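You operate a simulated robot arm through the tools that you are given. There is no shell and no other tool. Be economical: measure what you need, move in short steps, check, and stop when the job is done.

The job below is to be done with a simulated two-armed robot. You get a single attempt, and the scene is never put back.

JOB
Fetch the yellow cup and set it on the top of the control box of the capper. Pick up the nozzle from the ledge of the filler with one hand, pass it to the other hand and put it on the top of the white table. Take the hand cream fat tube from the top of the steel table behind the capper and leave it on top of the box there. Fetch the small jar from the top of the big round table and set it on the shelf under the steel table behind the capper. Push the long flap d of the green-dot tall carton shut. Do these in any order. Set down upright: yellow cup, nozzle, small jar.

It is judged by the outcome, as a careful person would: the job done as asked, and still so three seconds after it is handed in. It fails if anything else is knocked over, pushed out of place, dropped, spilled or broken.

ROBOT AND FRAMES
Two 7-joint arms with two-finger grippers on one trunk, on a base that drives. Base frame: it is fixed to the floor where the robot stands at the start and does not move with it; the origin is under the middle of the robot, x ahead of it, y to its left, z up. Lengths are in cm, angles in degrees, forces in N, time in s.
The left shoulder is at the start at [2.5, 17.5, 135.5], the right one opposite. With the tool pointing down near the work surface each hand reaches from about 10 to 68 cm from the robot's upright axis, wherever it stands, measured 20 degrees to its own side. Places, roughly: box [200, -100, 75]; fat tube [225, -150, 75]; long flap d of the green-dot tall carton [40, 150, 90]; nozzle (5x5x10 cm) [60, 0, 70]; shelf under the steel table behind the capper (50x [212, -122, 30]; small jar [150, -300, 100]; top of the control box of the capper (20x58 cm) [90, -180, 172]; top of the white table [520, -90, 90]; yellow cup [50, 0, 75]. Payload 2.94 kg a hand.
Tool frame (each hand has its own): the origin (TCP) lies between the finger pads and is the grasp point; the fingertips stand 3 cm ahead of it; z points along the fingers, y is the line along which they close. Largest opening 13.8 cm; the body of the gripper starts 10.9 cm behind the TCP.
Orientation is that of the tool frame in the base frame, as a unit quaternion [w, x, y, z]. With the fingers straight down and closing along the base's y, the tool's x points along the base's -x, its y along +y and its z along -z.

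CONTROLS
- The arms move only by the tool apply_moves. It takes "left_steps", "right_steps" or both (then of equal length, played together; a hand with none holds still); each is a list of rows, each a list of 7 numbers: the shift along the base's x, y, z in cm, then the turn, a rotation vector about the base's x, y, z in degrees, then the opening, from 0 (shut) to 1 (fully open). In form: [[x, y, z, wx, wy, wz, grip], ...]. A call has 1 to 8 rows; each row shifts and turns the commanded pose from where the row before left it. Rows are played at 5 a second. More than 5 cm and 8.6 degrees between two rows, or a gripper value outside its range, and nothing of the call is played. A pose out of reach is approached as far as the arm can. The call stops where the force on the tool passes 40 N (or 10 N more than at its start, if that is more) or the arm is blocked; 0.2 s more then pass. Each finger halts on what it meets, pressing with about 31 N; the grip force reading is that of the motor and also rises with nothing between the fingers. The clock runs only during rows and for 0.2 s after the last one: add rows that do not move to give the fingers time. The reply holds the time, the measured pose of the TCP, the force on the tool along the base axes, the opening and the grip force, in the units named above and with some noise, with the torque about the TCP (base axes, N m) and any sound that the robot's microphone picked up.
- Cameras (640 x 400 px; columns grow to the right, rows downward): "scene" is now at [4.56, -0.84, 180.41]; the picture's right is [-0.15, -0.99, 0.00], its down [-0.92, 0.14, -0.36] and it looks along [0.36, -0.06, -0.93] (base axes); focal length 260 px, centre (320, 200). "left" rides on the left gripper at [7.1, -1.9, -14.6] in its tool frame; the picture's right is [0.26, 0.97, 0.00], its down [-0.85, 0.23, -0.48] and it looks along [-0.46, 0.12, 0.88] (tool axes); focal length 280 px, centre (320, 200). "right" rides on the right gripper at [7.1, 1.9, -14.6] in its tool frame; the picture's right is [-0.26, 0.96, 0.00], its down [-0.85, -0.23, -0.48] and it looks along [-0.46, -0.12, 0.88] (tool axes); focal length 280 px, centre (320, 200). There is no depth. A picture from a camera that has moved, and an enlarged one, comes with that camera's place and axes in the base frame and with its lens.
- get_image(camera): a new picture of that camera. It takes no simulated time.
- move_column(by): slides the trunk up (or, below 0, down) by that many cm; the arms and the scene camera ride with it, the base frame stays. It gives what a move gives, with no picture.
- steer(legs): drives the robot by 1 to 6 legs, each [ahead, turn to the left] in cm and degrees, along the robot's own axes; the way and the turn of a leg run together, so that a leg with both is an arc; at most 150 cm and 180 degrees a leg. The arms and the cameras ride along, it lands a little off, and it stops where it bumps. It gives what a move gives.
- turn_head(pan, tilt): turns the head with the scene camera to pan (to the left, within 120 degrees either way) and tilt (down, from -29 to 69), counted from straight ahead of the robot. It gives what a move gives.
- enlarge(camera, box): a new picture of the part [left, top, right, bottom] of that camera's present view, enlarged. It takes no simulated time.
- finish_job(): hands the job in; it is judged then, once.

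Go step by step. Nothing tells you exact positions but the pictures and the camera data: compare them with the known pose of the tool, close in by small moves and look again before you grip or let go. The budget is 165 turns and 138 pictures, counting those below and the enlarged ones. Unless the task says otherwise, let go and move clear before handing in, and close with one line.

The tools are called by a JSON object that holds its "method" and its "body". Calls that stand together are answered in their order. apply_moves: Moves the arms, as the interface text tells. Its arguments: {"type":"object","properties":{"left_steps":{"type":"array","items":{"type":"array","items":{"type":"number"}}},"right_steps":{"type":"array","items":{"type":"array","items":{"type":"number"}}}},"required":[]} The other tools are called the same way: move_column (by) slides the trunk up or down; steer (legs) drives the base; turn_head (pan, tilt) turns the head that bears the scene camera; get_image (camera) takes a picture; enlarge (camera, box) takes an enlarged picture of a part of a camera's view; finish_job () hands the job in.

At the start:

```text
time_s: 0.0
left_position: [45.24, 23.74, 85.29]
left_ee_rot: [0.0, 0.0, 1.0, 0.0]
left_force: [-0.7, -1.2, 0.0]
left_wrist_torque: [0.02, -0.06, -0.01]
left_grip_width: 13.79
left_grasp_force: 0.1
right_position: [41.44, -12.5, 89.04]
right_ee_rot: [0.0, 0.0, 1.0, 0.0]
right_force: [-0.1, 0.8, 0.2]
right_wrist_torque: [-0.03, -0.01, 0.03]
right_grip_width: 13.81
right_grasp_force: 0.0
trunk travel left (down, up): [-52.6, 20.8]
robot x, y, heading: [0.0, 0.51, -0.1]
head pan, tilt: [-8.7, 68.8]
```

scene: 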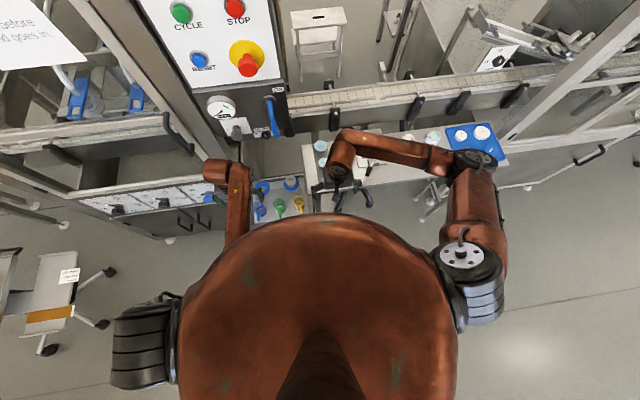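
right: 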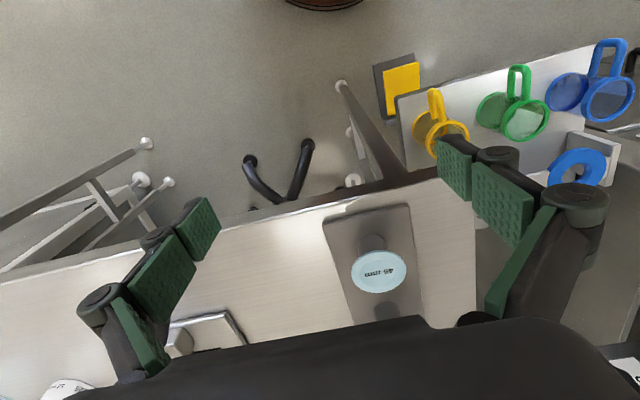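
left: 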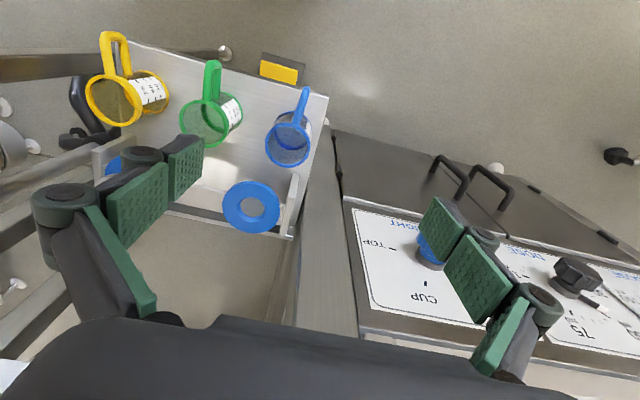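

I see a row of coloured measuring cups with handles near the robot, with the filler ahead. First I look around with the head to get my bearings.

{"method": "turn_head", "body": {"pan": 0, "tilt": 40}}

{"method": "get_image", "body": {"camera": "scene"}}

{"method": "turn_head", "body": {"pan": -60, "tilt": 25}}

{"method": "get_image", "body": {"camera": "scene"}}

{"method": "turn_head", "body": {"pan": 70, "tilt": 30}}

{"method": "get_image", "body": {"camera": "scene"}}

```text
time_s: 0.9
left_position: [45.26, 23.78, 85.01]
left_ee_rot: [0.0, 0.0, 1.0, 0.001]
left_force: [0.3, 0.2, -0.3]
left_wrist_torque: [-0.02, -0.02, 0.04]
left_grip_width: 13.79
left_grasp_force: 0.0
right_position: [41.34, -12.48, 89.19]
right_ee_rot: [0.0, 0.001, 1.0, 0.0]
right_force: [-0.4, -0.8, 0.5]
right_wrist_torque: [0.01, 0.02, 0.03]
right_grip_width: 13.78
right_grasp_force: 0.0
trunk travel left (down, up): [-52.6, 20.8]
robot x, y, heading: [0.11, -0.12, 0.1]
head pan, tilt: [0.0, 40.0]
```

```text
134 pictures are left
camera scene: at [7.53, 0.0, 184.01], right [0.0, -1.0, 0.0], down [-0.64, 0.0, -0.77], along [0.77, 0.0, -0.64], focal length 260 px, centre (320, 200)
```

scene: 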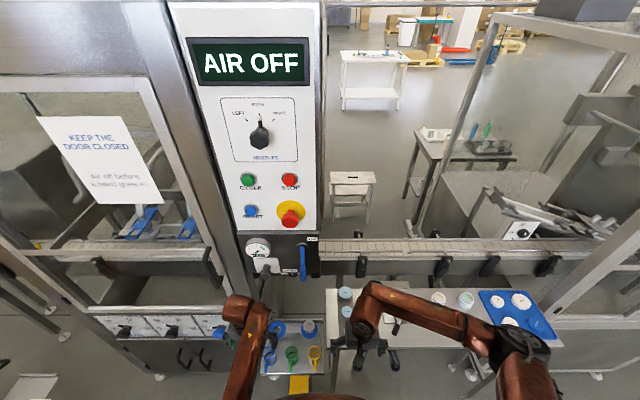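

```text
time_s: 2.2
left_position: [45.16, 23.74, 85.14]
left_ee_rot: [0.0, 0.0, 1.0, 0.001]
left_force: [0.1, -0.3, -0.2]
left_wrist_torque: [-0.01, 0.0, 0.02]
left_grip_width: 13.81
left_grasp_force: 0.1
right_position: [41.32, -12.42, 89.12]
right_ee_rot: [0.0, -0.001, 1.0, 0.001]
right_force: [-0.2, 0.8, -0.7]
right_wrist_torque: [0.02, 0.0, 0.02]
right_grip_width: 13.8
right_grasp_force: 0.1
trunk travel left (down, up): [-52.6, 20.8]
robot x, y, heading: [0.15, 0.07, 0.0]
head pan, tilt: [-60.0, 25.0]
```

```text
133 pictures are left
camera scene: at [3.65, -7.97, 186.35], right [-0.87, -0.5, 0.0], down [-0.21, 0.37, -0.91], along [0.45, -0.78, -0.42], focal length 260 px, centre (320, 200)
```

scene: 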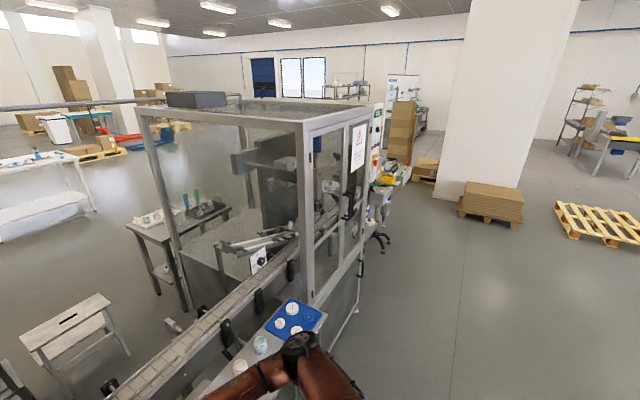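

```text
time_s: 4.3
left_position: [45.06, 23.75, 85.11]
left_ee_rot: [0.0, -0.001, 1.0, 0.0]
left_force: [-0.4, 0.2, 1.1]
left_wrist_torque: [-0.02, 0.0, 0.02]
left_grip_width: 13.8
left_grasp_force: 0.0
right_position: [41.31, -12.51, 89.09]
right_ee_rot: [-0.001, 0.0, 1.0, 0.0]
right_force: [0.0, -0.9, -0.2]
right_wrist_torque: [0.02, -0.03, 0.03]
right_grip_width: 13.81
right_grasp_force: 0.0
trunk travel left (down, up): [-52.6, 20.8]
robot x, y, heading: [-0.01, -0.05, 0.1]
head pan, tilt: [70.0, 30.0]
```

```text
132 pictures are left
camera scene: at [2.13, 8.51, 185.56], right [0.94, -0.34, 0.0], down [-0.17, -0.47, -0.87], along [0.3, 0.81, -0.5], focal length 260 px, centre (320, 200)
```

scene: 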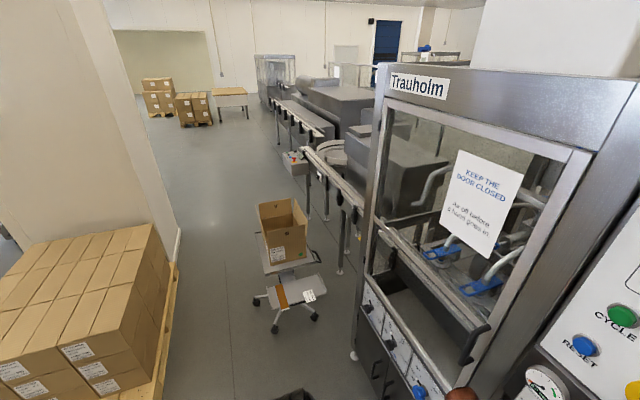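

The filler is ahead and to the left, the capper with its guard is on the right, and the carton is on a cart to the far left. Next I look at the cups and the nozzle in close-up.

{"method": "turn_head", "body": {"pan": 0, "tilt": 60}}

{"method": "enlarge", "body": {"camera": "scene", "box": [200, 100, 420, 240]}}

{"method": "enlarge", "body": {"camera": "left", "box": [40, 20, 360, 260]}}

{"method": "enlarge", "body": {"camera": "right", "box": [300, 20, 640, 260]}}

```text
time_s: 5.8
left_position: [45.09, 23.68, 85.09]
left_ee_rot: [0.0, 0.0, 1.0, 0.0]
left_force: [-0.7, -0.2, 0.0]
left_wrist_torque: [0.02, -0.01, 0.02]
left_grip_width: 13.81
left_grasp_force: 0.0
right_position: [41.31, -12.52, 89.1]
right_ee_rot: [0.0, 0.0, 1.0, 0.0]
right_force: [-0.2, -0.3, -0.7]
right_wrist_torque: [-0.04, 0.0, -0.01]
right_grip_width: 13.78
right_grasp_force: 0.1
trunk travel left (down, up): [-52.6, 20.8]
robot x, y, heading: [-0.13, 0.01, 0.0]
head pan, tilt: [0.0, 60.0]
```

```text
2.86 times, centred on (310, 170) of scene
camera zoom: at [5.7, 0.02, 181.35], right [0.0, -1.0, 0.0], down [-0.87, 0.0, -0.5], along [0.5, 0.0, -0.87], focal length 742 px, centre (349, 286)
```

zoom: 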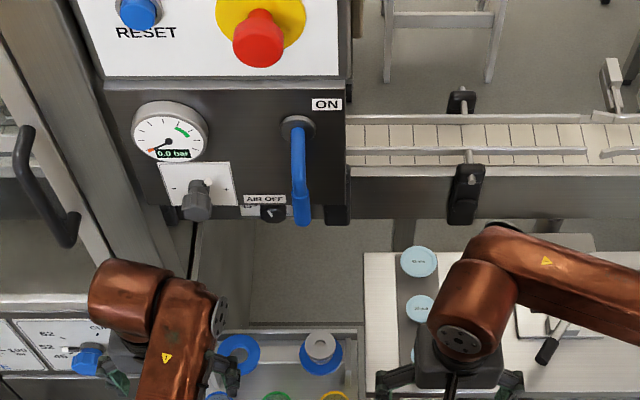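

```text
1.67 times, centred on (200, 140) of left
camera zoom: at [38.0, 21.85, 99.7], right [-0.26, 0.97, 0.0], down [0.85, 0.23, 0.48], along [0.46, 0.12, -0.88], focal length 467 px, centre (520, 300)
```

zoom: 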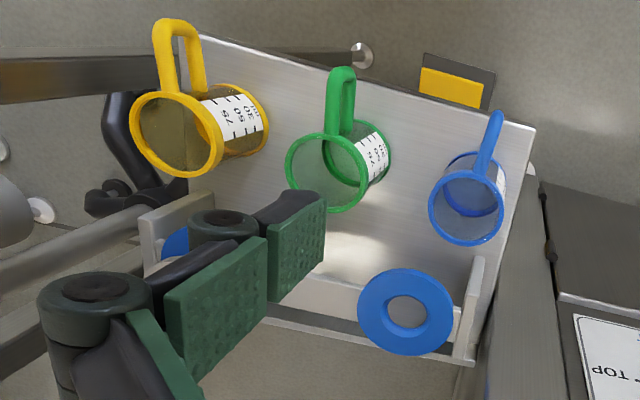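

```text
1.67 times, centred on (470, 140) of right
camera zoom: at [34.2, -10.57, 103.56], right [0.26, 0.96, 0.0], down [0.85, -0.23, 0.48], along [0.46, -0.12, -0.88], focal length 467 px, centre (70, 300)
```

zoom: 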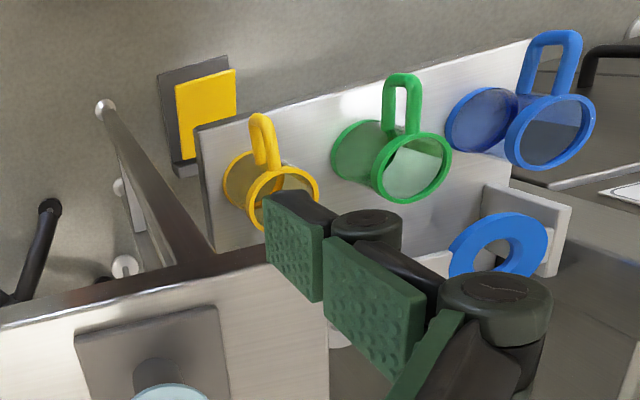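

The cups stand upright on a tray, with the handles toward the robot. Yellow is near (48, 2, rim about 70). I move the hands aside to see the nozzles.

{"method": "apply_moves", "body": {"left_steps": [[0, 3, 4, 0, 0, 0, 1], [0, 4, 3, 0, 0, 0, 1], [-3, 4, 0, 0, 0, 0, 1], [-3, 4, 0, 0, 0, 0, 1], [-3, 4, 0, 0, 0, 0, 1]], "right_steps": [[0, -3, 4, 0, 0, 0, 1], [0, -4, 3, 0, 0, 0, 1], [-3, -4, 0, 0, 0, 0, 1], [-3, -4, 0, 0, 0, 0, 1], [-3, -4, 0, 0, 0, 0, 1]]}}

{"method": "enlarge", "body": {"camera": "scene", "box": [240, 180, 400, 280]}}

{"method": "get_image", "body": {"camera": "left"}}

{"method": "get_image", "body": {"camera": "right"}}

```text
time_s: 7.0
left_position: [35.94, 42.99, 92.2]
left_ee_rot: [0.001, 0.001, 1.0, 0.0]
left_force: [0.0, -0.3, 0.0]
left_wrist_torque: [-0.01, -0.05, 0.01]
left_grip_width: 13.8
left_grasp_force: 0.0
right_position: [32.09, -31.34, 96.12]
right_ee_rot: [0.001, 0.0, 1.0, 0.0]
right_force: [-0.6, -0.4, 0.0]
right_wrist_torque: [0.03, -0.11, -0.02]
right_grip_width: 13.82
right_grasp_force: 0.0
trunk travel left (down, up): [-52.6, 20.8]
robot x, y, heading: [-0.19, 0.09, 0.2]
head pan, tilt: [0.0, 60.0]
```

```text
4.00 times, centred on (320, 230) of scene
camera zoom: at [5.27, -0.04, 181.37], right [0.0, -1.0, 0.0], down [-0.86, 0.0, -0.5], along [0.5, 0.0, -0.86], focal length 1039 px, centre (320, 80)
```

zoom: 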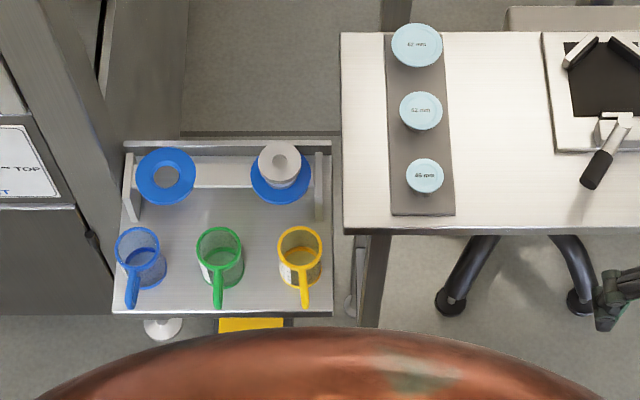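

```text
127 pictures are left
camera left: at [28.78, 41.01, 106.83], right [-0.26, 0.97, 0.0], down [0.85, 0.23, 0.48], along [0.46, 0.12, -0.88], focal length 280 px, centre (320, 200)
```

left: 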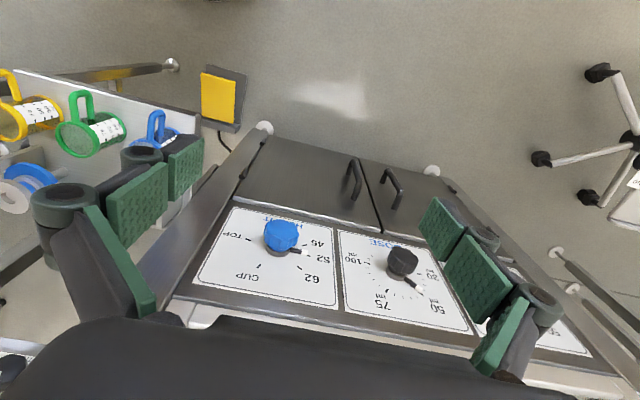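

```text
126 pictures are left
camera right: at [24.89, -29.46, 110.6], right [0.26, 0.97, 0.0], down [0.85, -0.23, 0.48], along [0.46, -0.12, -0.88], focal length 280 px, centre (320, 200)
```

right: 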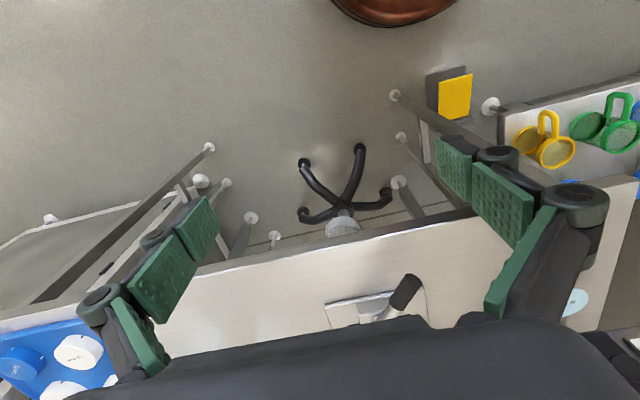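

The nozzle is the grey piece at about (56, 4.5), with its top near z 76, sitting in a blue ring. I need to know how far the panel and valve above it stick out, so I raise the trunk for parallax.

{"method": "move_column", "body": {"by": 18}}

{"method": "turn_head", "body": {"pan": 0, "tilt": 60}}

{"method": "enlarge", "body": {"camera": "scene", "box": [220, 80, 420, 230]}}

```text
time_s: 8.9
left_position: [36.17, 42.76, 110.05]
left_ee_rot: [0.0, 0.0, 1.0, 0.0]
left_force: [0.4, -0.2, 0.0]
left_wrist_torque: [0.03, -0.02, -0.02]
left_grip_width: 13.81
left_grasp_force: 0.0
right_position: [32.37, -31.41, 114.02]
right_ee_rot: [-0.001, 0.0, 1.0, -0.001]
right_force: [-0.6, -0.1, -0.5]
right_wrist_torque: [0.0, 0.01, 0.0]
right_grip_width: 13.81
right_grasp_force: 0.0
trunk travel left (down, up): [-70.6, 2.8]
robot x, y, heading: [0.28, -0.13, -0.1]
head pan, tilt: [0.0, 60.0]
```

```text
time_s: 9.6
left_position: [36.18, 42.81, 110.12]
left_ee_rot: [0.0, 0.0, 1.0, 0.0]
left_force: [-0.3, -0.8, -0.3]
left_wrist_torque: [0.02, -0.02, 0.02]
left_grip_width: 13.76
left_grasp_force: 0.0
right_position: [32.36, -31.54, 114.08]
right_ee_rot: [0.0, 0.0, 1.0, 0.001]
right_force: [0.6, -0.7, 0.1]
right_wrist_torque: [-0.02, -0.02, -0.04]
right_grip_width: 13.84
right_grasp_force: 0.1
trunk travel left (down, up): [-70.6, 2.8]
robot x, y, heading: [-0.24, -0.02, -0.3]
head pan, tilt: [0.0, 60.0]
```

```text
2.67 times, centred on (320, 155) of scene
camera zoom: at [4.63, 0.02, 199.32], right [0.0, -1.0, 0.0], down [-0.87, 0.0, -0.5], along [0.5, 0.0, -0.87], focal length 693 px, centre (320, 320)
```

zoom: 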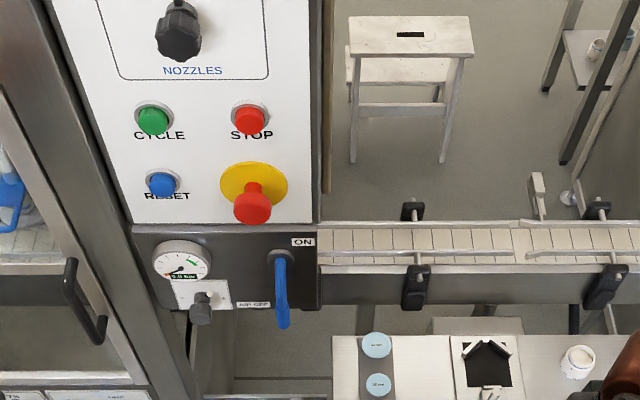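

The valve tip is right above the nozzle at about (54, 5.5, 111), and the panel face is at x of about 59. So I will come in with the left hand tilted 45° from the robot side. I lower the trunk back and bring the left hand over.

{"method": "move_column", "body": {"by": -18}}

{"method": "apply_moves", "body": {"left_steps": [[0.5, -4.8, 0, 0, -5.625, 0, 1], [0.5, -4.8, 0, 0, -5.625, 0, 1], [0.5, -4.8, 0, 0, -5.625, 0, 1], [0.5, -4.8, 0, 0, -5.625, 0, 1], [0.5, -4.8, 0, 0, -5.625, 0, 1], [0.5, -4.8, 0, 0, -5.625, 0, 1], [0.5, -4.8, 0, 0, -5.625, 0, 1], [0.5, -4.8, 0, 0, -5.625, 0, 1]]}}

{"method": "get_image", "body": {"camera": "left"}}

```text
time_s: 11.6
left_position: [36.11, 42.79, 92.13]
left_ee_rot: [0.001, 0.0, 1.0, 0.0]
left_force: [0.4, -0.1, 0.1]
left_wrist_torque: [0.01, 0.01, 0.01]
left_grip_width: 13.79
left_grasp_force: 0.0
right_position: [32.3, -31.49, 96.08]
right_ee_rot: [0.0, 0.0, 1.0, 0.0]
right_force: [-0.3, 0.2, -0.2]
right_wrist_torque: [-0.03, 0.01, -0.02]
right_grip_width: 13.82
right_grasp_force: 0.0
trunk travel left (down, up): [-52.6, 20.8]
robot x, y, heading: [-0.09, 0.18, 0.2]
head pan, tilt: [0.0, 60.0]
```

```text
time_s: 13.3
left_position: [40.22, 4.09, 92.18]
left_ee_rot: [0.383, 0.0, 0.924, 0.002]
left_force: [0.1, 0.5, 0.5]
left_wrist_torque: [0.03, -0.01, 0.05]
left_grip_width: 13.8
left_grasp_force: 0.2
right_position: [32.24, -31.68, 95.99]
right_ee_rot: [0.0, 0.0, 1.0, 0.001]
right_force: [-1.0, 0.1, 0.1]
right_wrist_torque: [0.03, -0.02, -0.03]
right_grip_width: 13.81
right_grasp_force: 0.0
trunk travel left (down, up): [-52.6, 20.8]
robot x, y, heading: [-0.09, -0.04, -0.2]
head pan, tilt: [0.0, 60.0]
```

```text
124 pictures are left
camera left: at [24.8, 2.12, 97.47], right [-0.18, 0.97, -0.18], down [0.26, 0.23, 0.94], along [0.95, 0.12, -0.3], focal length 280 px, centre (320, 200)
```

left: 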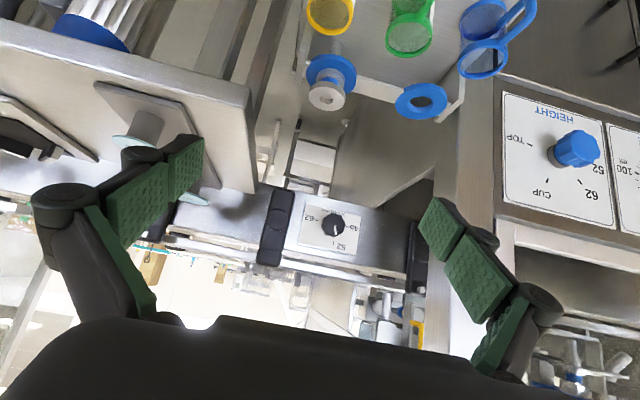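

The image is upside down, and the nozzle and ring are visible. I enlarge that region.

{"method": "enlarge", "body": {"camera": "left", "box": [260, 0, 500, 150]}}

```text
2.67 times, centred on (380, 75) of left
camera zoom: at [24.8, 2.12, 97.47], right [-0.18, 0.97, -0.18], down [0.26, 0.23, 0.94], along [0.95, 0.12, -0.3], focal length 748 px, centre (160, 533)
```

zoom: 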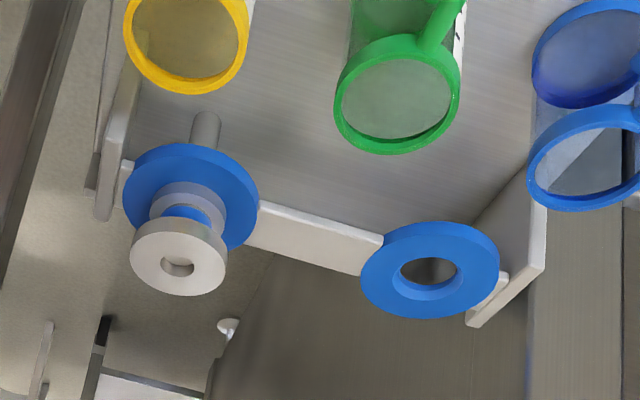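

The nozzle has a head about 5 cm across at z 73–74, a neck and a collar resting on the rack ring at z of about 70, and a thin stem hanging to about z 64. I move to a standoff with the hand half open.

{"method": "apply_moves", "body": {"left_steps": [[2.95, 0.07, -3.55, 0, 0, 0, 0.5], [2.95, 0.07, -3.55, 0, 0, 0, 0.5], [2.95, 0.08, -3.55, 0, 0, 0, 0.5], [2.95, 0.08, -3.55, 0, 0, 0, 0.5], [0, 0, 0, 0, 0, 0, 0.5]]}}

{"method": "get_image", "body": {"camera": "left"}}

{"method": "enlarge", "body": {"camera": "scene", "box": [240, 160, 400, 260]}}

```text
time_s: 14.6
left_position: [51.75, 4.8, 77.72]
left_ee_rot: [0.382, 0.001, 0.924, 0.002]
left_force: [-0.9, -1.1, -0.4]
left_wrist_torque: [-0.01, 0.0, 0.0]
left_grip_width: 6.87
left_grasp_force: 0.1
right_position: [32.32, -31.51, 96.01]
right_ee_rot: [0.0, 0.001, 1.0, 0.0]
right_force: [0.8, 0.2, -0.2]
right_wrist_torque: [-0.01, -0.04, 0.0]
right_grip_width: 13.82
right_grasp_force: 0.1
trunk travel left (down, up): [-52.6, 20.8]
robot x, y, heading: [0.27, -0.24, -0.0]
head pan, tilt: [0.0, 60.0]
```

```text
122 pictures are left
camera left: at [36.44, 2.85, 83.08], right [-0.19, 0.97, -0.18], down [0.27, 0.23, 0.94], along [0.95, 0.13, -0.3], focal length 280 px, centre (320, 200)
```

left: 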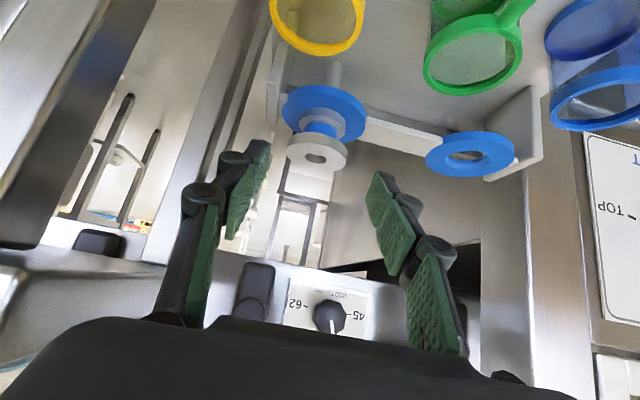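

```text
4.00 times, centred on (320, 210) of scene
camera zoom: at [5.58, 0.02, 181.36], right [0.0, -1.0, 0.0], down [-0.87, 0.0, -0.5], along [0.5, 0.0, -0.87], focal length 1039 px, centre (320, 160)
```

zoom: 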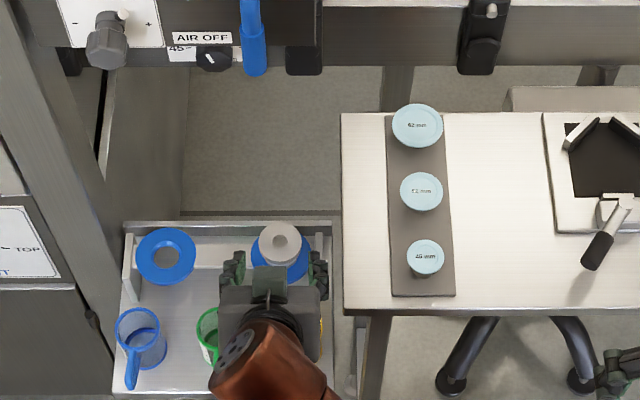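

The head is at about (57.0, 4.65, top 73.2). I move in and close on it.

{"method": "apply_moves", "body": {"left_steps": [[2.4, -0.08, -2.25, 0, 0, 0, 0.5], [2.35, -0.07, -2.25, 0, 0, 0, 0.5], [0, 0, 0, 0, 0, 0, 0.5]]}}

{"method": "enlarge", "body": {"camera": "left", "box": [200, 60, 480, 260]}}

```text
time_s: 15.2
left_position: [55.1, 6.93, 72.35]
left_ee_rot: [0.381, 0.022, 0.924, 0.021]
left_force: [-23.3, -17.0, 9.7]
left_wrist_torque: [-0.73, 0.24, -1.12]
left_grip_width: 8.69
left_grasp_force: 13.1
right_position: [32.04, -31.75, 96.01]
right_ee_rot: [0.001, 0.002, 1.0, 0.0]
right_force: [0.0, -0.2, 0.5]
right_wrist_torque: [0.03, -0.01, 0.03]
right_grip_width: 13.8
right_grasp_force: 0.0
trunk travel left (down, up): [-52.6, 20.8]
robot x, y, heading: [-0.18, -0.07, -0.2]
head pan, tilt: [0.0, 60.0]
stopped in row 3 (left hand): the force on the tool passed its limit at 60 N (the readings are from after the stop); the commanded pose is now the measured one
```

```text
2.00 times, centred on (340, 160) of left
camera zoom: at [39.7, 5.18, 77.61], right [-0.16, 0.98, -0.13], down [0.27, 0.17, 0.95], along [0.95, 0.12, -0.29], focal length 561 px, centre (280, 280)
```

zoom: 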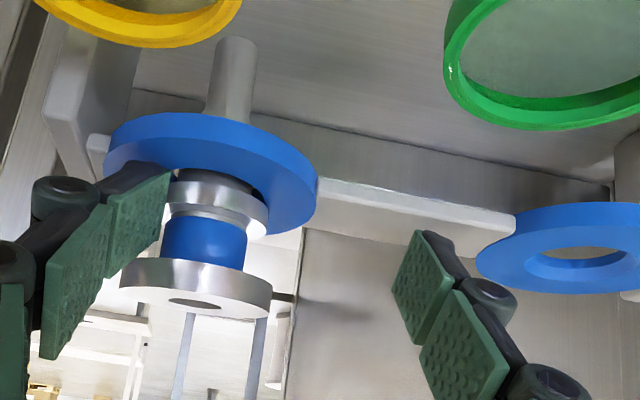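

The hand was pushed about 2 cm to +y by some contact, though the nozzle itself seems unmoved. I look to see what it touched.

{"method": "enlarge", "body": {"camera": "scene", "box": [240, 160, 400, 260]}}

{"method": "get_image", "body": {"camera": "left"}}

```text
4.00 times, centred on (320, 210) of scene
camera zoom: at [5.34, -0.31, 181.36], right [0.0, -1.0, 0.0], down [-0.87, 0.0, -0.5], along [0.5, 0.0, -0.87], focal length 1039 px, centre (320, 160)
```

zoom: 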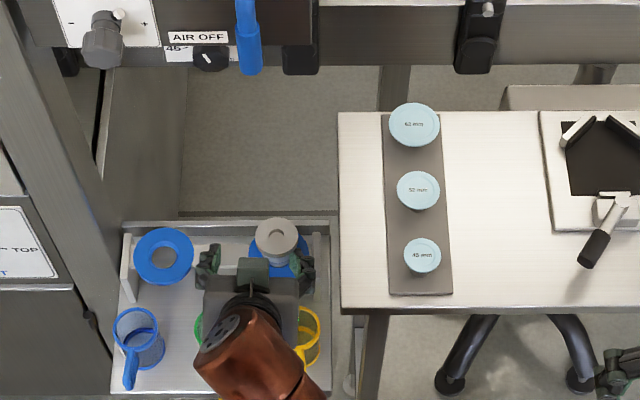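

```text
118 pictures are left
camera left: at [39.7, 5.18, 77.61], right [-0.16, 0.98, -0.13], down [0.27, 0.17, 0.95], along [0.95, 0.12, -0.29], focal length 280 px, centre (320, 200)
```

left: 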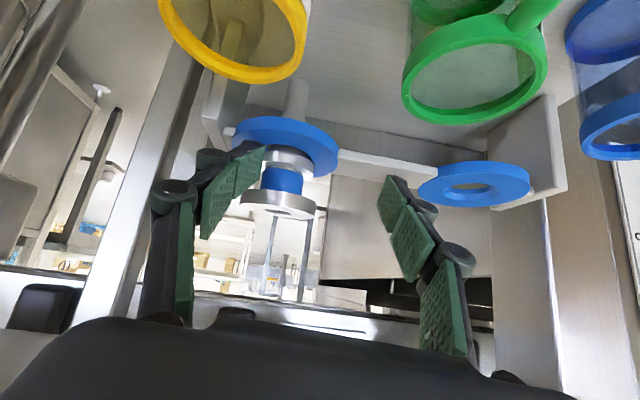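

The −y finger's knuckle seems to have clipped the rack's side plate, whose top is about z 70 at y of about 0.5. I back off up and out, straighten the hand, and check that nothing moved.

{"method": "apply_moves", "body": {"left_steps": [[0, -0.8, 1.0, 0, 0, 0, 0.62], [-1.0, -0.7, 1.5, -1.6, 0, 0.7, 0.62], [-2.1, -0.7, 2.5, -1.6, 0, 0.7, 0.62], [0, 0, 0, 0, 0, 0, 0.5]]}}

{"method": "get_image", "body": {"camera": "left"}}

{"method": "enlarge", "body": {"camera": "right", "box": [400, 40, 640, 240]}}

```text
time_s: 16.4
left_position: [52.77, 12.05, 76.03]
left_ee_rot: [0.386, 0.026, 0.921, 0.055]
left_force: [1.2, 0.1, 1.0]
left_wrist_torque: [-0.04, 0.0, -0.02]
left_grip_width: 6.9
left_grasp_force: 0.0
right_position: [32.26, -31.51, 96.07]
right_ee_rot: [-0.001, 0.001, 1.0, -0.001]
right_force: [-0.2, -0.2, 0.2]
right_wrist_torque: [-0.01, 0.02, 0.0]
right_grip_width: 13.79
right_grasp_force: 0.1
trunk travel left (down, up): [-52.6, 20.8]
robot x, y, heading: [-0.02, 0.04, 0.1]
head pan, tilt: [0.0, 60.0]
stopped in row 4 (left hand): the arm was blocked; the commanded pose is now the measured one
```

```text
117 pictures are left
camera left: at [37.38, 9.52, 80.89], right [-0.18, 0.98, -0.07], down [0.26, 0.11, 0.96], along [0.95, 0.15, -0.27], focal length 280 px, centre (320, 200)
```

left: 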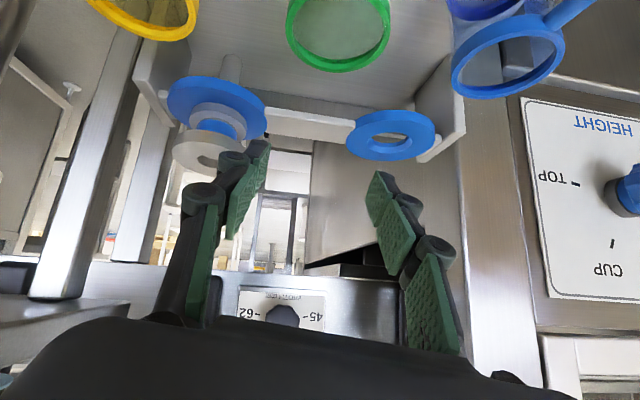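

```text
2.00 times, centred on (520, 140) of right
camera zoom: at [25.12, -29.57, 110.59], right [0.26, 0.96, 0.0], down [0.85, -0.23, 0.48], along [0.46, -0.13, -0.88], focal length 561 px, centre (-80, 320)
```

zoom: 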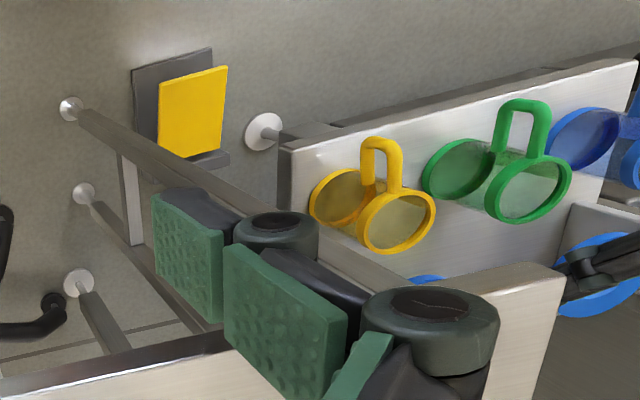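

The hand drifts to +y with no force on the tool, so the arm itself is blocked, perhaps at the elbow. I look at the left arm.

{"method": "turn_head", "body": {"pan": 45, "tilt": 69}}

{"method": "get_image", "body": {"camera": "scene"}}

```text
time_s: 17.5
left_position: [52.85, 11.82, 75.97]
left_ee_rot: [0.386, 0.026, 0.921, 0.055]
left_force: [-0.6, -0.1, 0.1]
left_wrist_torque: [0.03, 0.02, 0.02]
left_grip_width: 6.92
left_grasp_force: 0.0
right_position: [32.26, -31.63, 96.14]
right_ee_rot: [-0.001, 0.001, 1.0, 0.0]
right_force: [-0.2, 0.3, -0.1]
right_wrist_torque: [-0.02, 0.0, -0.01]
right_grip_width: 13.78
right_grasp_force: 0.0
trunk travel left (down, up): [-52.6, 20.8]
robot x, y, heading: [0.03, 0.05, 0.1]
head pan, tilt: [45.0, 68.8]
```

```text
115 pictures are left
camera scene: at [2.99, 3.89, 180.41], right [0.71, -0.71, 0.0], down [-0.66, -0.66, -0.36], along [0.26, 0.26, -0.93], focal length 260 px, centre (320, 200)
```

scene: 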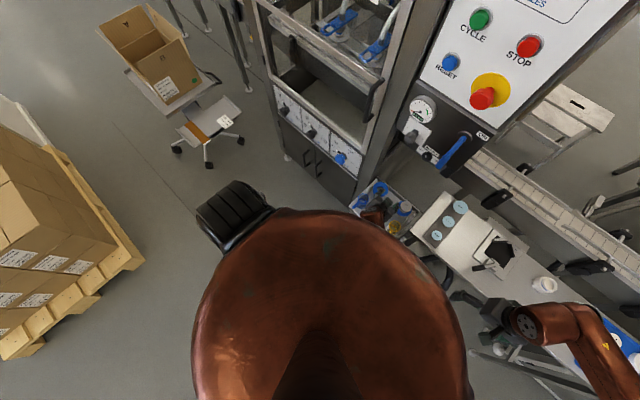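

The elbow is tucked under the torso, so the reach is too cramped from here. I raise and straighten the hand, then drive back about 14 cm.

{"method": "apply_moves", "body": {"left_steps": [[-1, 0, 3, 0, 0, 0, 0.5], [-1, 0, 4, -3.5, 0, 0, 0.5], [-1, 0, 4, -3.5, 0, 0, 0.5], [0, 0, 0, 0, 0, 0, 0.5]]}}

{"method": "steer", "body": {"legs": [[-14, 0]]}}

{"method": "turn_head", "body": {"pan": 0, "tilt": 60}}

{"method": "get_image", "body": {"camera": "scene"}}

```text
time_s: 18.7
left_position: [50.11, 15.51, 86.29]
left_ee_rot: [0.389, 0.029, 0.92, 0.038]
left_force: [0.4, -0.3, -0.3]
left_wrist_torque: [0.03, -0.01, -0.01]
left_grip_width: 6.89
left_grasp_force: 0.0
right_position: [32.25, -31.59, 96.12]
right_ee_rot: [0.0, 0.0, 1.0, 0.0]
right_force: [-0.1, -0.3, -0.6]
right_wrist_torque: [0.01, -0.02, 0.0]
right_grip_width: 13.79
right_grasp_force: 0.0
trunk travel left (down, up): [-52.6, 20.8]
robot x, y, heading: [-0.08, -0.24, -0.2]
head pan, tilt: [45.0, 68.8]
stopped in row 4 (left hand): the arm was blocked; the commanded pose is now the measured one
```

```text
time_s: 20.0
left_position: [35.96, 15.37, 86.36]
left_ee_rot: [0.391, 0.03, 0.919, 0.036]
left_force: [-0.6, 0.8, 1.2]
left_wrist_torque: [-0.04, -0.04, -0.02]
left_grip_width: 6.9
left_grasp_force: 0.1
right_position: [18.04, -31.66, 96.27]
right_ee_rot: [0.001, 0.001, 1.0, 0.0]
right_force: [-0.3, 0.7, 0.2]
right_wrist_torque: [0.0, -0.08, 0.0]
right_grip_width: 13.8
right_grasp_force: 0.1
trunk travel left (down, up): [-52.6, 20.8]
robot x, y, heading: [-14.2, 0.08, -0.1]
head pan, tilt: [45.0, 68.8]
```

```text
time_s: 21.1
left_position: [36.01, 15.45, 86.44]
left_ee_rot: [0.39, 0.029, 0.92, 0.037]
left_force: [-0.2, 0.1, 0.2]
left_wrist_torque: [0.02, -0.03, -0.01]
left_grip_width: 6.94
left_grasp_force: 0.0
right_position: [18.29, -31.59, 96.13]
right_ee_rot: [0.0, 0.001, 1.0, 0.0]
right_force: [0.2, 0.6, -0.8]
right_wrist_torque: [0.01, 0.03, 0.0]
right_grip_width: 13.81
right_grasp_force: 0.0
trunk travel left (down, up): [-52.6, 20.8]
robot x, y, heading: [-14.31, -0.12, 0.1]
head pan, tilt: [0.0, 60.0]
```

```text
114 pictures are left
camera scene: at [-8.32, -0.02, 181.35], right [0.0, -1.0, 0.0], down [-0.87, 0.0, -0.5], along [0.5, 0.0, -0.87], focal length 260 px, centre (320, 200)
```

scene: 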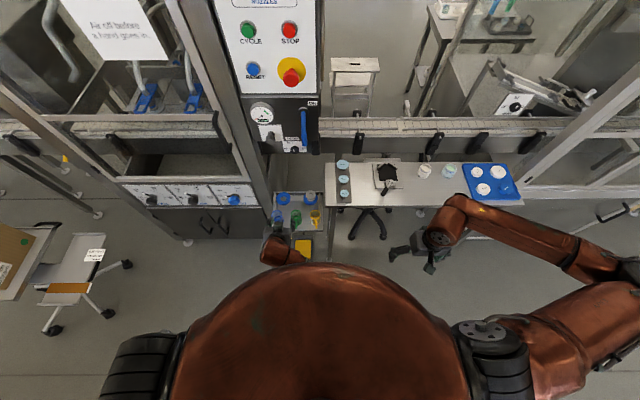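

The left arm's elbow is folded under the body, while the right elbow is out. I'll use the right hand for the nozzle and move the left hand aside.

{"method": "apply_moves", "body": {"left_steps": [[0, 4, 2, 0, 0, 0, 0.5], [0, 4, 2, 0, 0, 0, 0.5], [0, 4, 2, 0, 6, 0, 0.5], [0, 4, 2, 0, 8, 0, 0.5], [0, 2, 0, 0, 8, 0, 0.5], [0, 2, 0, 0, 8, 0, 0.5], [0, 0, 0, 0, 8, 0, 0.5], [0, 0, 0, 0, 6, 0, 0.5]], "right_steps": [[2.8, 3.6, 0, 0, -5.625, 0, 0.5], [2.8, 3.6, 0, 0, -5.625, 0, 0.5], [2.8, 3.6, 0, 0, -5.625, 0, 0.5], [2.8, 3.6, 0, 0, -5.625, 0, 0.5], [2.8, 3.6, 0, 0, -5.625, 0, 0.5], [2.8, 3.6, 0, 0, -5.625, 0, 0.5], [2.8, 3.6, 0, 0, -5.625, 0, 0.5], [2.8, 3.6, 0, 0, -5.625, 0, 0.5]]}}

{"method": "get_image", "body": {"camera": "scene"}}

{"method": "get_image", "body": {"camera": "right"}}

```text
time_s: 22.9
left_position: [36.05, 35.55, 94.22]
left_ee_rot: [0.014, 0.04, 0.999, 0.023]
left_force: [0.2, -0.6, -0.3]
left_wrist_torque: [0.04, 0.07, -0.05]
left_grip_width: 6.9
left_grasp_force: 0.0
right_position: [40.8, -2.69, 96.46]
right_ee_rot: [0.382, 0.002, 0.924, -0.001]
right_force: [0.4, 1.1, 1.0]
right_wrist_torque: [0.0, -0.03, 0.0]
right_grip_width: 6.9
right_grasp_force: 0.2
trunk travel left (down, up): [-52.6, 20.8]
robot x, y, heading: [-13.96, -0.09, 0.2]
head pan, tilt: [0.0, 60.0]
```

```text
113 pictures are left
camera scene: at [-8.14, 0.27, 181.34], right [0.0, -1.0, 0.0], down [-0.87, 0.0, -0.5], along [0.5, 0.0, -0.87], focal length 260 px, centre (320, 200)
```

scene: 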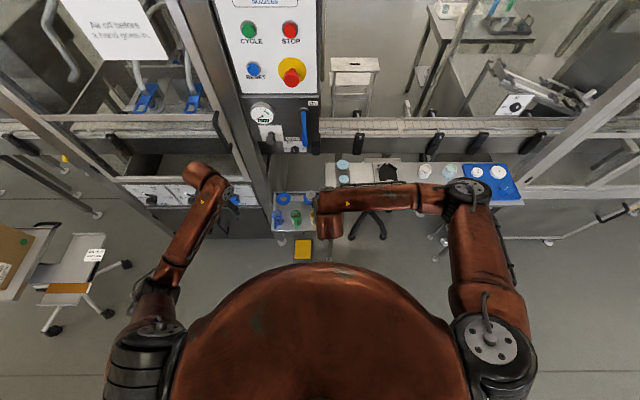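

```text
112 pictures are left
camera right: at [25.41, -0.76, 101.63], right [0.19, 0.96, 0.19], down [0.26, -0.23, 0.94], along [0.95, -0.13, -0.3], focal length 280 px, centre (320, 200)
```

right: 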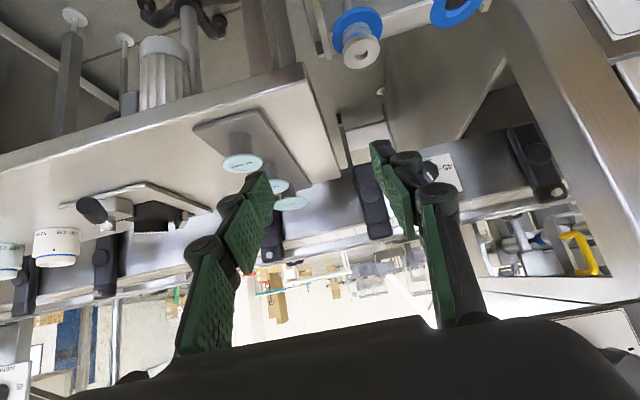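

The right arm has a clean posture. I move it to the standoff above and in front of the nozzle.

{"method": "apply_moves", "body": {"right_steps": [[2.2, 3, -2, 0, 0, 0, 0.5], [2.2, 3, -2.5, 0, 0, 0, 0.5], [2.2, 1.4, -4, 0, 0, 0, 0.5], [2.2, 0, -4.4, 0, 0, 0, 0.5], [2.2, 0, -4.4, 0, 0, 0, 0.5], [0, 0, 0, 0, 0, 0, 0.5]]}}

{"method": "get_image", "body": {"camera": "right"}}

{"method": "enlarge", "body": {"camera": "scene", "box": [240, 150, 400, 250]}}

```text
time_s: 24.3
left_position: [35.92, 35.41, 94.36]
left_ee_rot: [0.017, 0.041, 0.999, 0.023]
left_force: [0.8, -0.7, -0.3]
left_wrist_torque: [0.02, -0.02, -0.02]
left_grip_width: 6.91
left_grasp_force: 0.1
right_position: [51.59, 4.65, 78.66]
right_ee_rot: [0.382, 0.001, 0.924, 0.001]
right_force: [0.9, -0.2, 0.7]
right_wrist_torque: [0.0, -0.01, 0.01]
right_grip_width: 6.9
right_grasp_force: 0.1
trunk travel left (down, up): [-52.6, 20.8]
robot x, y, heading: [-14.23, 0.32, -0.2]
head pan, tilt: [0.0, 60.0]
```

```text
111 pictures are left
camera right: at [36.24, 6.58, 83.91], right [0.19, 0.96, 0.19], down [0.26, -0.23, 0.94], along [0.95, -0.13, -0.3], focal length 280 px, centre (320, 200)
```

right: 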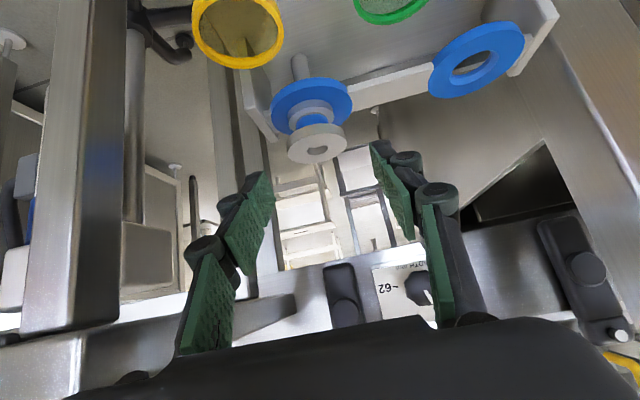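

```text
4.00 times, centred on (320, 200) of scene
camera zoom: at [-8.37, 0.03, 181.35], right [0.0, -1.0, 0.0], down [-0.87, 0.0, -0.5], along [0.5, 0.0, -0.87], focal length 1039 px, centre (320, 200)
```

zoom: 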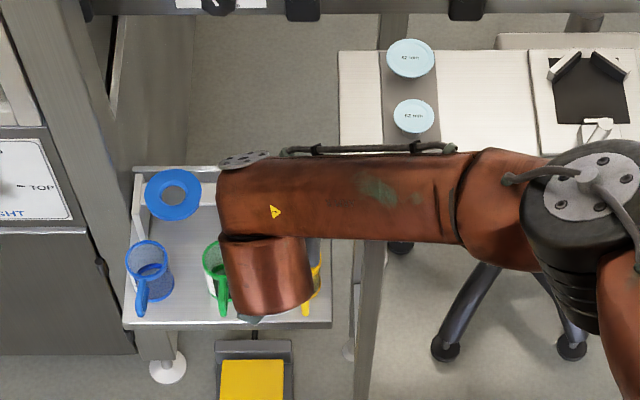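

The head lines up in y. I advance to TCP (56, 4.6, 74).

{"method": "apply_moves", "body": {"right_steps": [[1.5, 0, -1.5, 0, 0, 0, 0.5], [1.5, 0, -1.6, 0, 0, 0, 0.5], [1.4, 0, -1.55, 0, 0, 0, 0.5], [0, 0, 0, 0, 0, 0, 0.5]]}}

{"method": "get_image", "body": {"camera": "right"}}

```text
time_s: 25.3
left_position: [35.98, 35.39, 94.36]
left_ee_rot: [0.017, 0.04, 0.999, 0.023]
left_force: [-0.4, 0.0, 0.9]
left_wrist_torque: [0.04, -0.02, 0.02]
left_grip_width: 6.91
left_grasp_force: 0.1
right_position: [56.1, 4.72, 74.23]
right_ee_rot: [0.382, 0.001, 0.924, 0.0]
right_force: [-0.1, -0.3, 0.7]
right_wrist_torque: [0.02, -0.04, 0.0]
right_grip_width: 6.91
right_grasp_force: 0.0
trunk travel left (down, up): [-52.6, 20.8]
robot x, y, heading: [-14.07, -0.13, -0.1]
head pan, tilt: [0.0, 60.0]
```

```text
109 pictures are left
camera right: at [40.75, 6.67, 79.37], right [0.19, 0.96, 0.19], down [0.26, -0.23, 0.94], along [0.95, -0.13, -0.3], focal length 280 px, centre (320, 200)
```

right: 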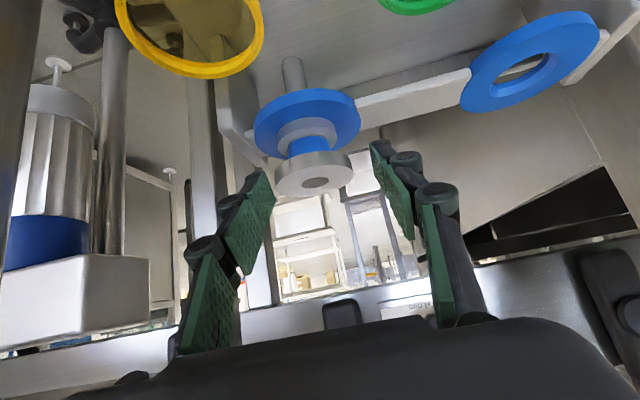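

The head sits between the pads about 1.5 cm ahead of the TCP. I close on it.

{"method": "apply_moves", "body": {"right_steps": [[0, 0, 0, 0, 0, 0, 0.3], [0, 0, 0, 0, 0, 0, 0.2], [0, 0, 0, 0, 0, 0, 0.2], [0, 0, 0, 0, 0, 0, 0.2]]}}

{"method": "get_image", "body": {"camera": "right"}}

```text
time_s: 26.3
left_position: [36.03, 35.33, 94.31]
left_ee_rot: [0.016, 0.041, 0.999, 0.023]
left_force: [0.4, 0.0, -0.4]
left_wrist_torque: [0.02, 0.0, 0.03]
left_grip_width: 6.9
left_grasp_force: 0.1
right_position: [56.14, 4.8, 74.17]
right_ee_rot: [0.382, 0.0, 0.924, 0.001]
right_force: [1.0, -0.6, 0.9]
right_wrist_torque: [-0.01, -0.05, 0.02]
right_grip_width: 4.82
right_grasp_force: 30.9
trunk travel left (down, up): [-52.6, 20.8]
robot x, y, heading: [-14.16, 0.16, -0.1]
head pan, tilt: [0.0, 60.0]
```

```text
108 pictures are left
camera right: at [40.77, 6.7, 79.39], right [0.19, 0.96, 0.19], down [0.26, -0.23, 0.94], along [0.95, -0.13, -0.3], focal length 280 px, centre (320, 200)
```

right: 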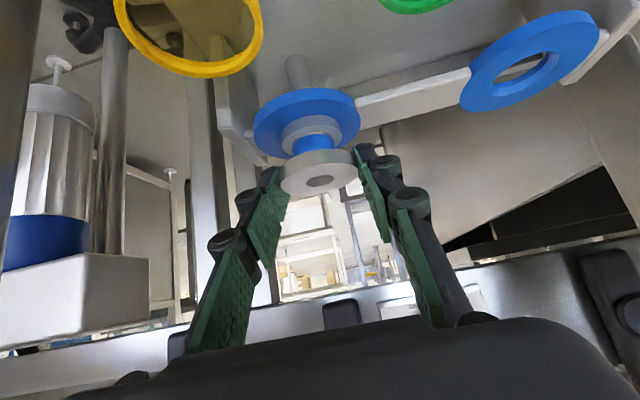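

The grip is on the head but close to the tips. I reopen slightly, advance 1 cm and grip deeper.

{"method": "apply_moves", "body": {"right_steps": [[0, 0, 0, 0, 0, 0, 0.46], [0.5, -0.1, -0.35, 0, 0, 0, 0.46], [0.5, 0, -0.35, 0, 0, 0, 0.46], [0, 0, 0, 0, 0, 0, 0.3], [0, 0, 0, 0, 0, 0, 0.2], [0, 0, 0, 0, 0, 0, 0.2]]}}

{"method": "apply_moves", "body": {"right_steps": [[0, 0, 1, 0, 0, 0, 0.2], [0, 0, 2, 0, 0, 0, 0.2], [0, 0, 2, 0, 0, 0, 0.2]]}}

{"method": "get_image", "body": {"camera": "right"}}

```text
time_s: 27.7
left_position: [35.95, 35.33, 94.37]
left_ee_rot: [0.017, 0.041, 0.999, 0.023]
left_force: [-0.3, -0.2, -0.2]
left_wrist_torque: [0.01, 0.03, -0.03]
left_grip_width: 6.89
left_grasp_force: 0.1
right_position: [57.1, 4.55, 73.52]
right_ee_rot: [0.383, 0.0, 0.924, 0.001]
right_force: [-0.7, 0.8, 1.9]
right_wrist_torque: [0.03, 0.02, 0.02]
right_grip_width: 4.77
right_grasp_force: 31.4
trunk travel left (down, up): [-52.6, 20.8]
robot x, y, heading: [-14.04, 0.16, -0.3]
head pan, tilt: [0.0, 60.0]
```

```text
time_s: 28.5
left_position: [36.04, 35.47, 94.35]
left_ee_rot: [0.016, 0.041, 0.999, 0.022]
left_force: [0.6, 0.0, -0.5]
left_wrist_torque: [0.01, -0.03, 0.02]
left_grip_width: 6.91
left_grasp_force: 0.0
right_position: [57.1, 4.55, 78.43]
right_ee_rot: [0.381, 0.001, 0.924, 0.0]
right_force: [0.2, 0.2, -2.0]
right_wrist_torque: [0.02, -0.02, 0.03]
right_grip_width: 4.79
right_grasp_force: 31.1
trunk travel left (down, up): [-52.6, 20.8]
robot x, y, heading: [-13.95, -0.1, -0.2]
head pan, tilt: [0.0, 60.0]
```

```text
107 pictures are left
camera right: at [41.78, 6.52, 83.62], right [0.19, 0.96, 0.19], down [0.26, -0.23, 0.94], along [0.95, -0.13, -0.3], focal length 280 px, centre (320, 200)
```

right: 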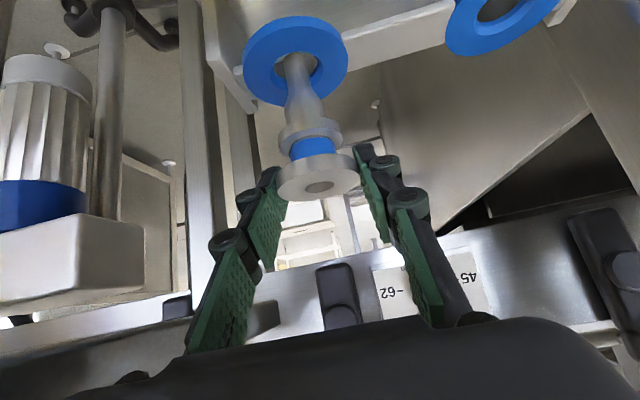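

The nozzle is lifted clean, and I can see head, blue neck, collar, cone and stem. I'll lift higher and back it to open space, while the left hand rises and yaws 90° so it can take the head from above, closing along x.

{"method": "apply_moves", "body": {"right_steps": [[0, 0, 4, 0, 0, 0, 0.2], [-1, 0, 4.5, 0, 0, 0, 0.2], [-3, 0, 3.5, 0, 0, 0, 0.2], [-4, 0, 2.5, 0, 0, 0, 0.2], [-4, 0, 1, 0, 0, 0, 0.2], [-4, 0, 1, 0, 0, 0, 0.2], [-2.5, 0, 1, 0, 0, 0, 0.2], [0, 0, 0, 0, 0, 0, 0.2]], "left_steps": [[0, 0, 2, -2.5, 1.8, 0, 0.6], [0, 0, 2, 0, 0, -8.5, 0.6], [0, 0, 3, 0, 0, -8.5, 0.6], [0, 0, 3, 0, 0, -8.5, 0.6], [0, 0, 3, 0, 0, -8.5, 0.6], [0, 0, 3, 0, 0, -8.5, 0.6], [0, 0, 3, 0, 0, -8.5, 0.6], [0, 0, 0, 0, 0, -8.5, 0.6]]}}

{"method": "get_image", "body": {"camera": "scene"}}

{"method": "get_image", "body": {"camera": "left"}}

```text
time_s: 30.3
left_position: [36.28, 35.36, 113.28]
left_ee_rot: [0.002, 0.532, 0.847, -0.001]
left_force: [-1.0, -0.7, -0.4]
left_wrist_torque: [0.02, -0.01, -0.03]
left_grip_width: 8.25
left_grasp_force: 0.1
right_position: [38.51, 4.58, 96.05]
right_ee_rot: [0.383, 0.002, 0.924, 0.0]
right_force: [-0.5, 0.3, -1.6]
right_wrist_torque: [0.0, -0.01, 0.03]
right_grip_width: 4.81
right_grasp_force: 30.9
trunk travel left (down, up): [-52.6, 20.8]
robot x, y, heading: [-14.36, -0.37, 0.2]
head pan, tilt: [0.0, 60.0]
```

```text
106 pictures are left
camera scene: at [-8.28, 0.13, 181.34], right [0.0, -1.0, 0.0], down [-0.87, 0.0, -0.5], along [0.5, 0.0, -0.87], focal length 260 px, centre (320, 200)
```

scene: 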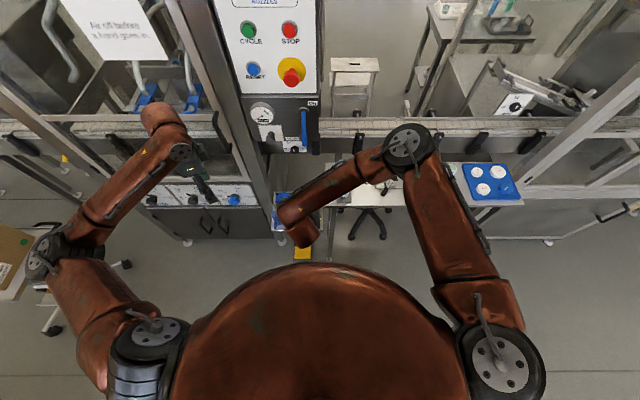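

```text
105 pictures are left
camera left: at [31.36, 40.95, 127.84], right [0.76, 0.65, 0.0], down [0.57, -0.66, 0.48], along [0.31, -0.36, -0.88], focal length 280 px, centre (320, 200)
```

left: 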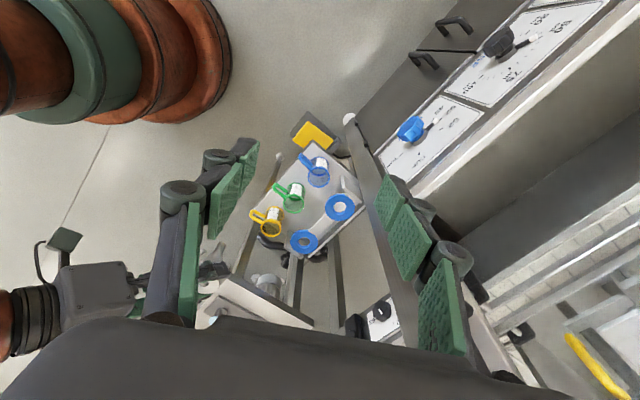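

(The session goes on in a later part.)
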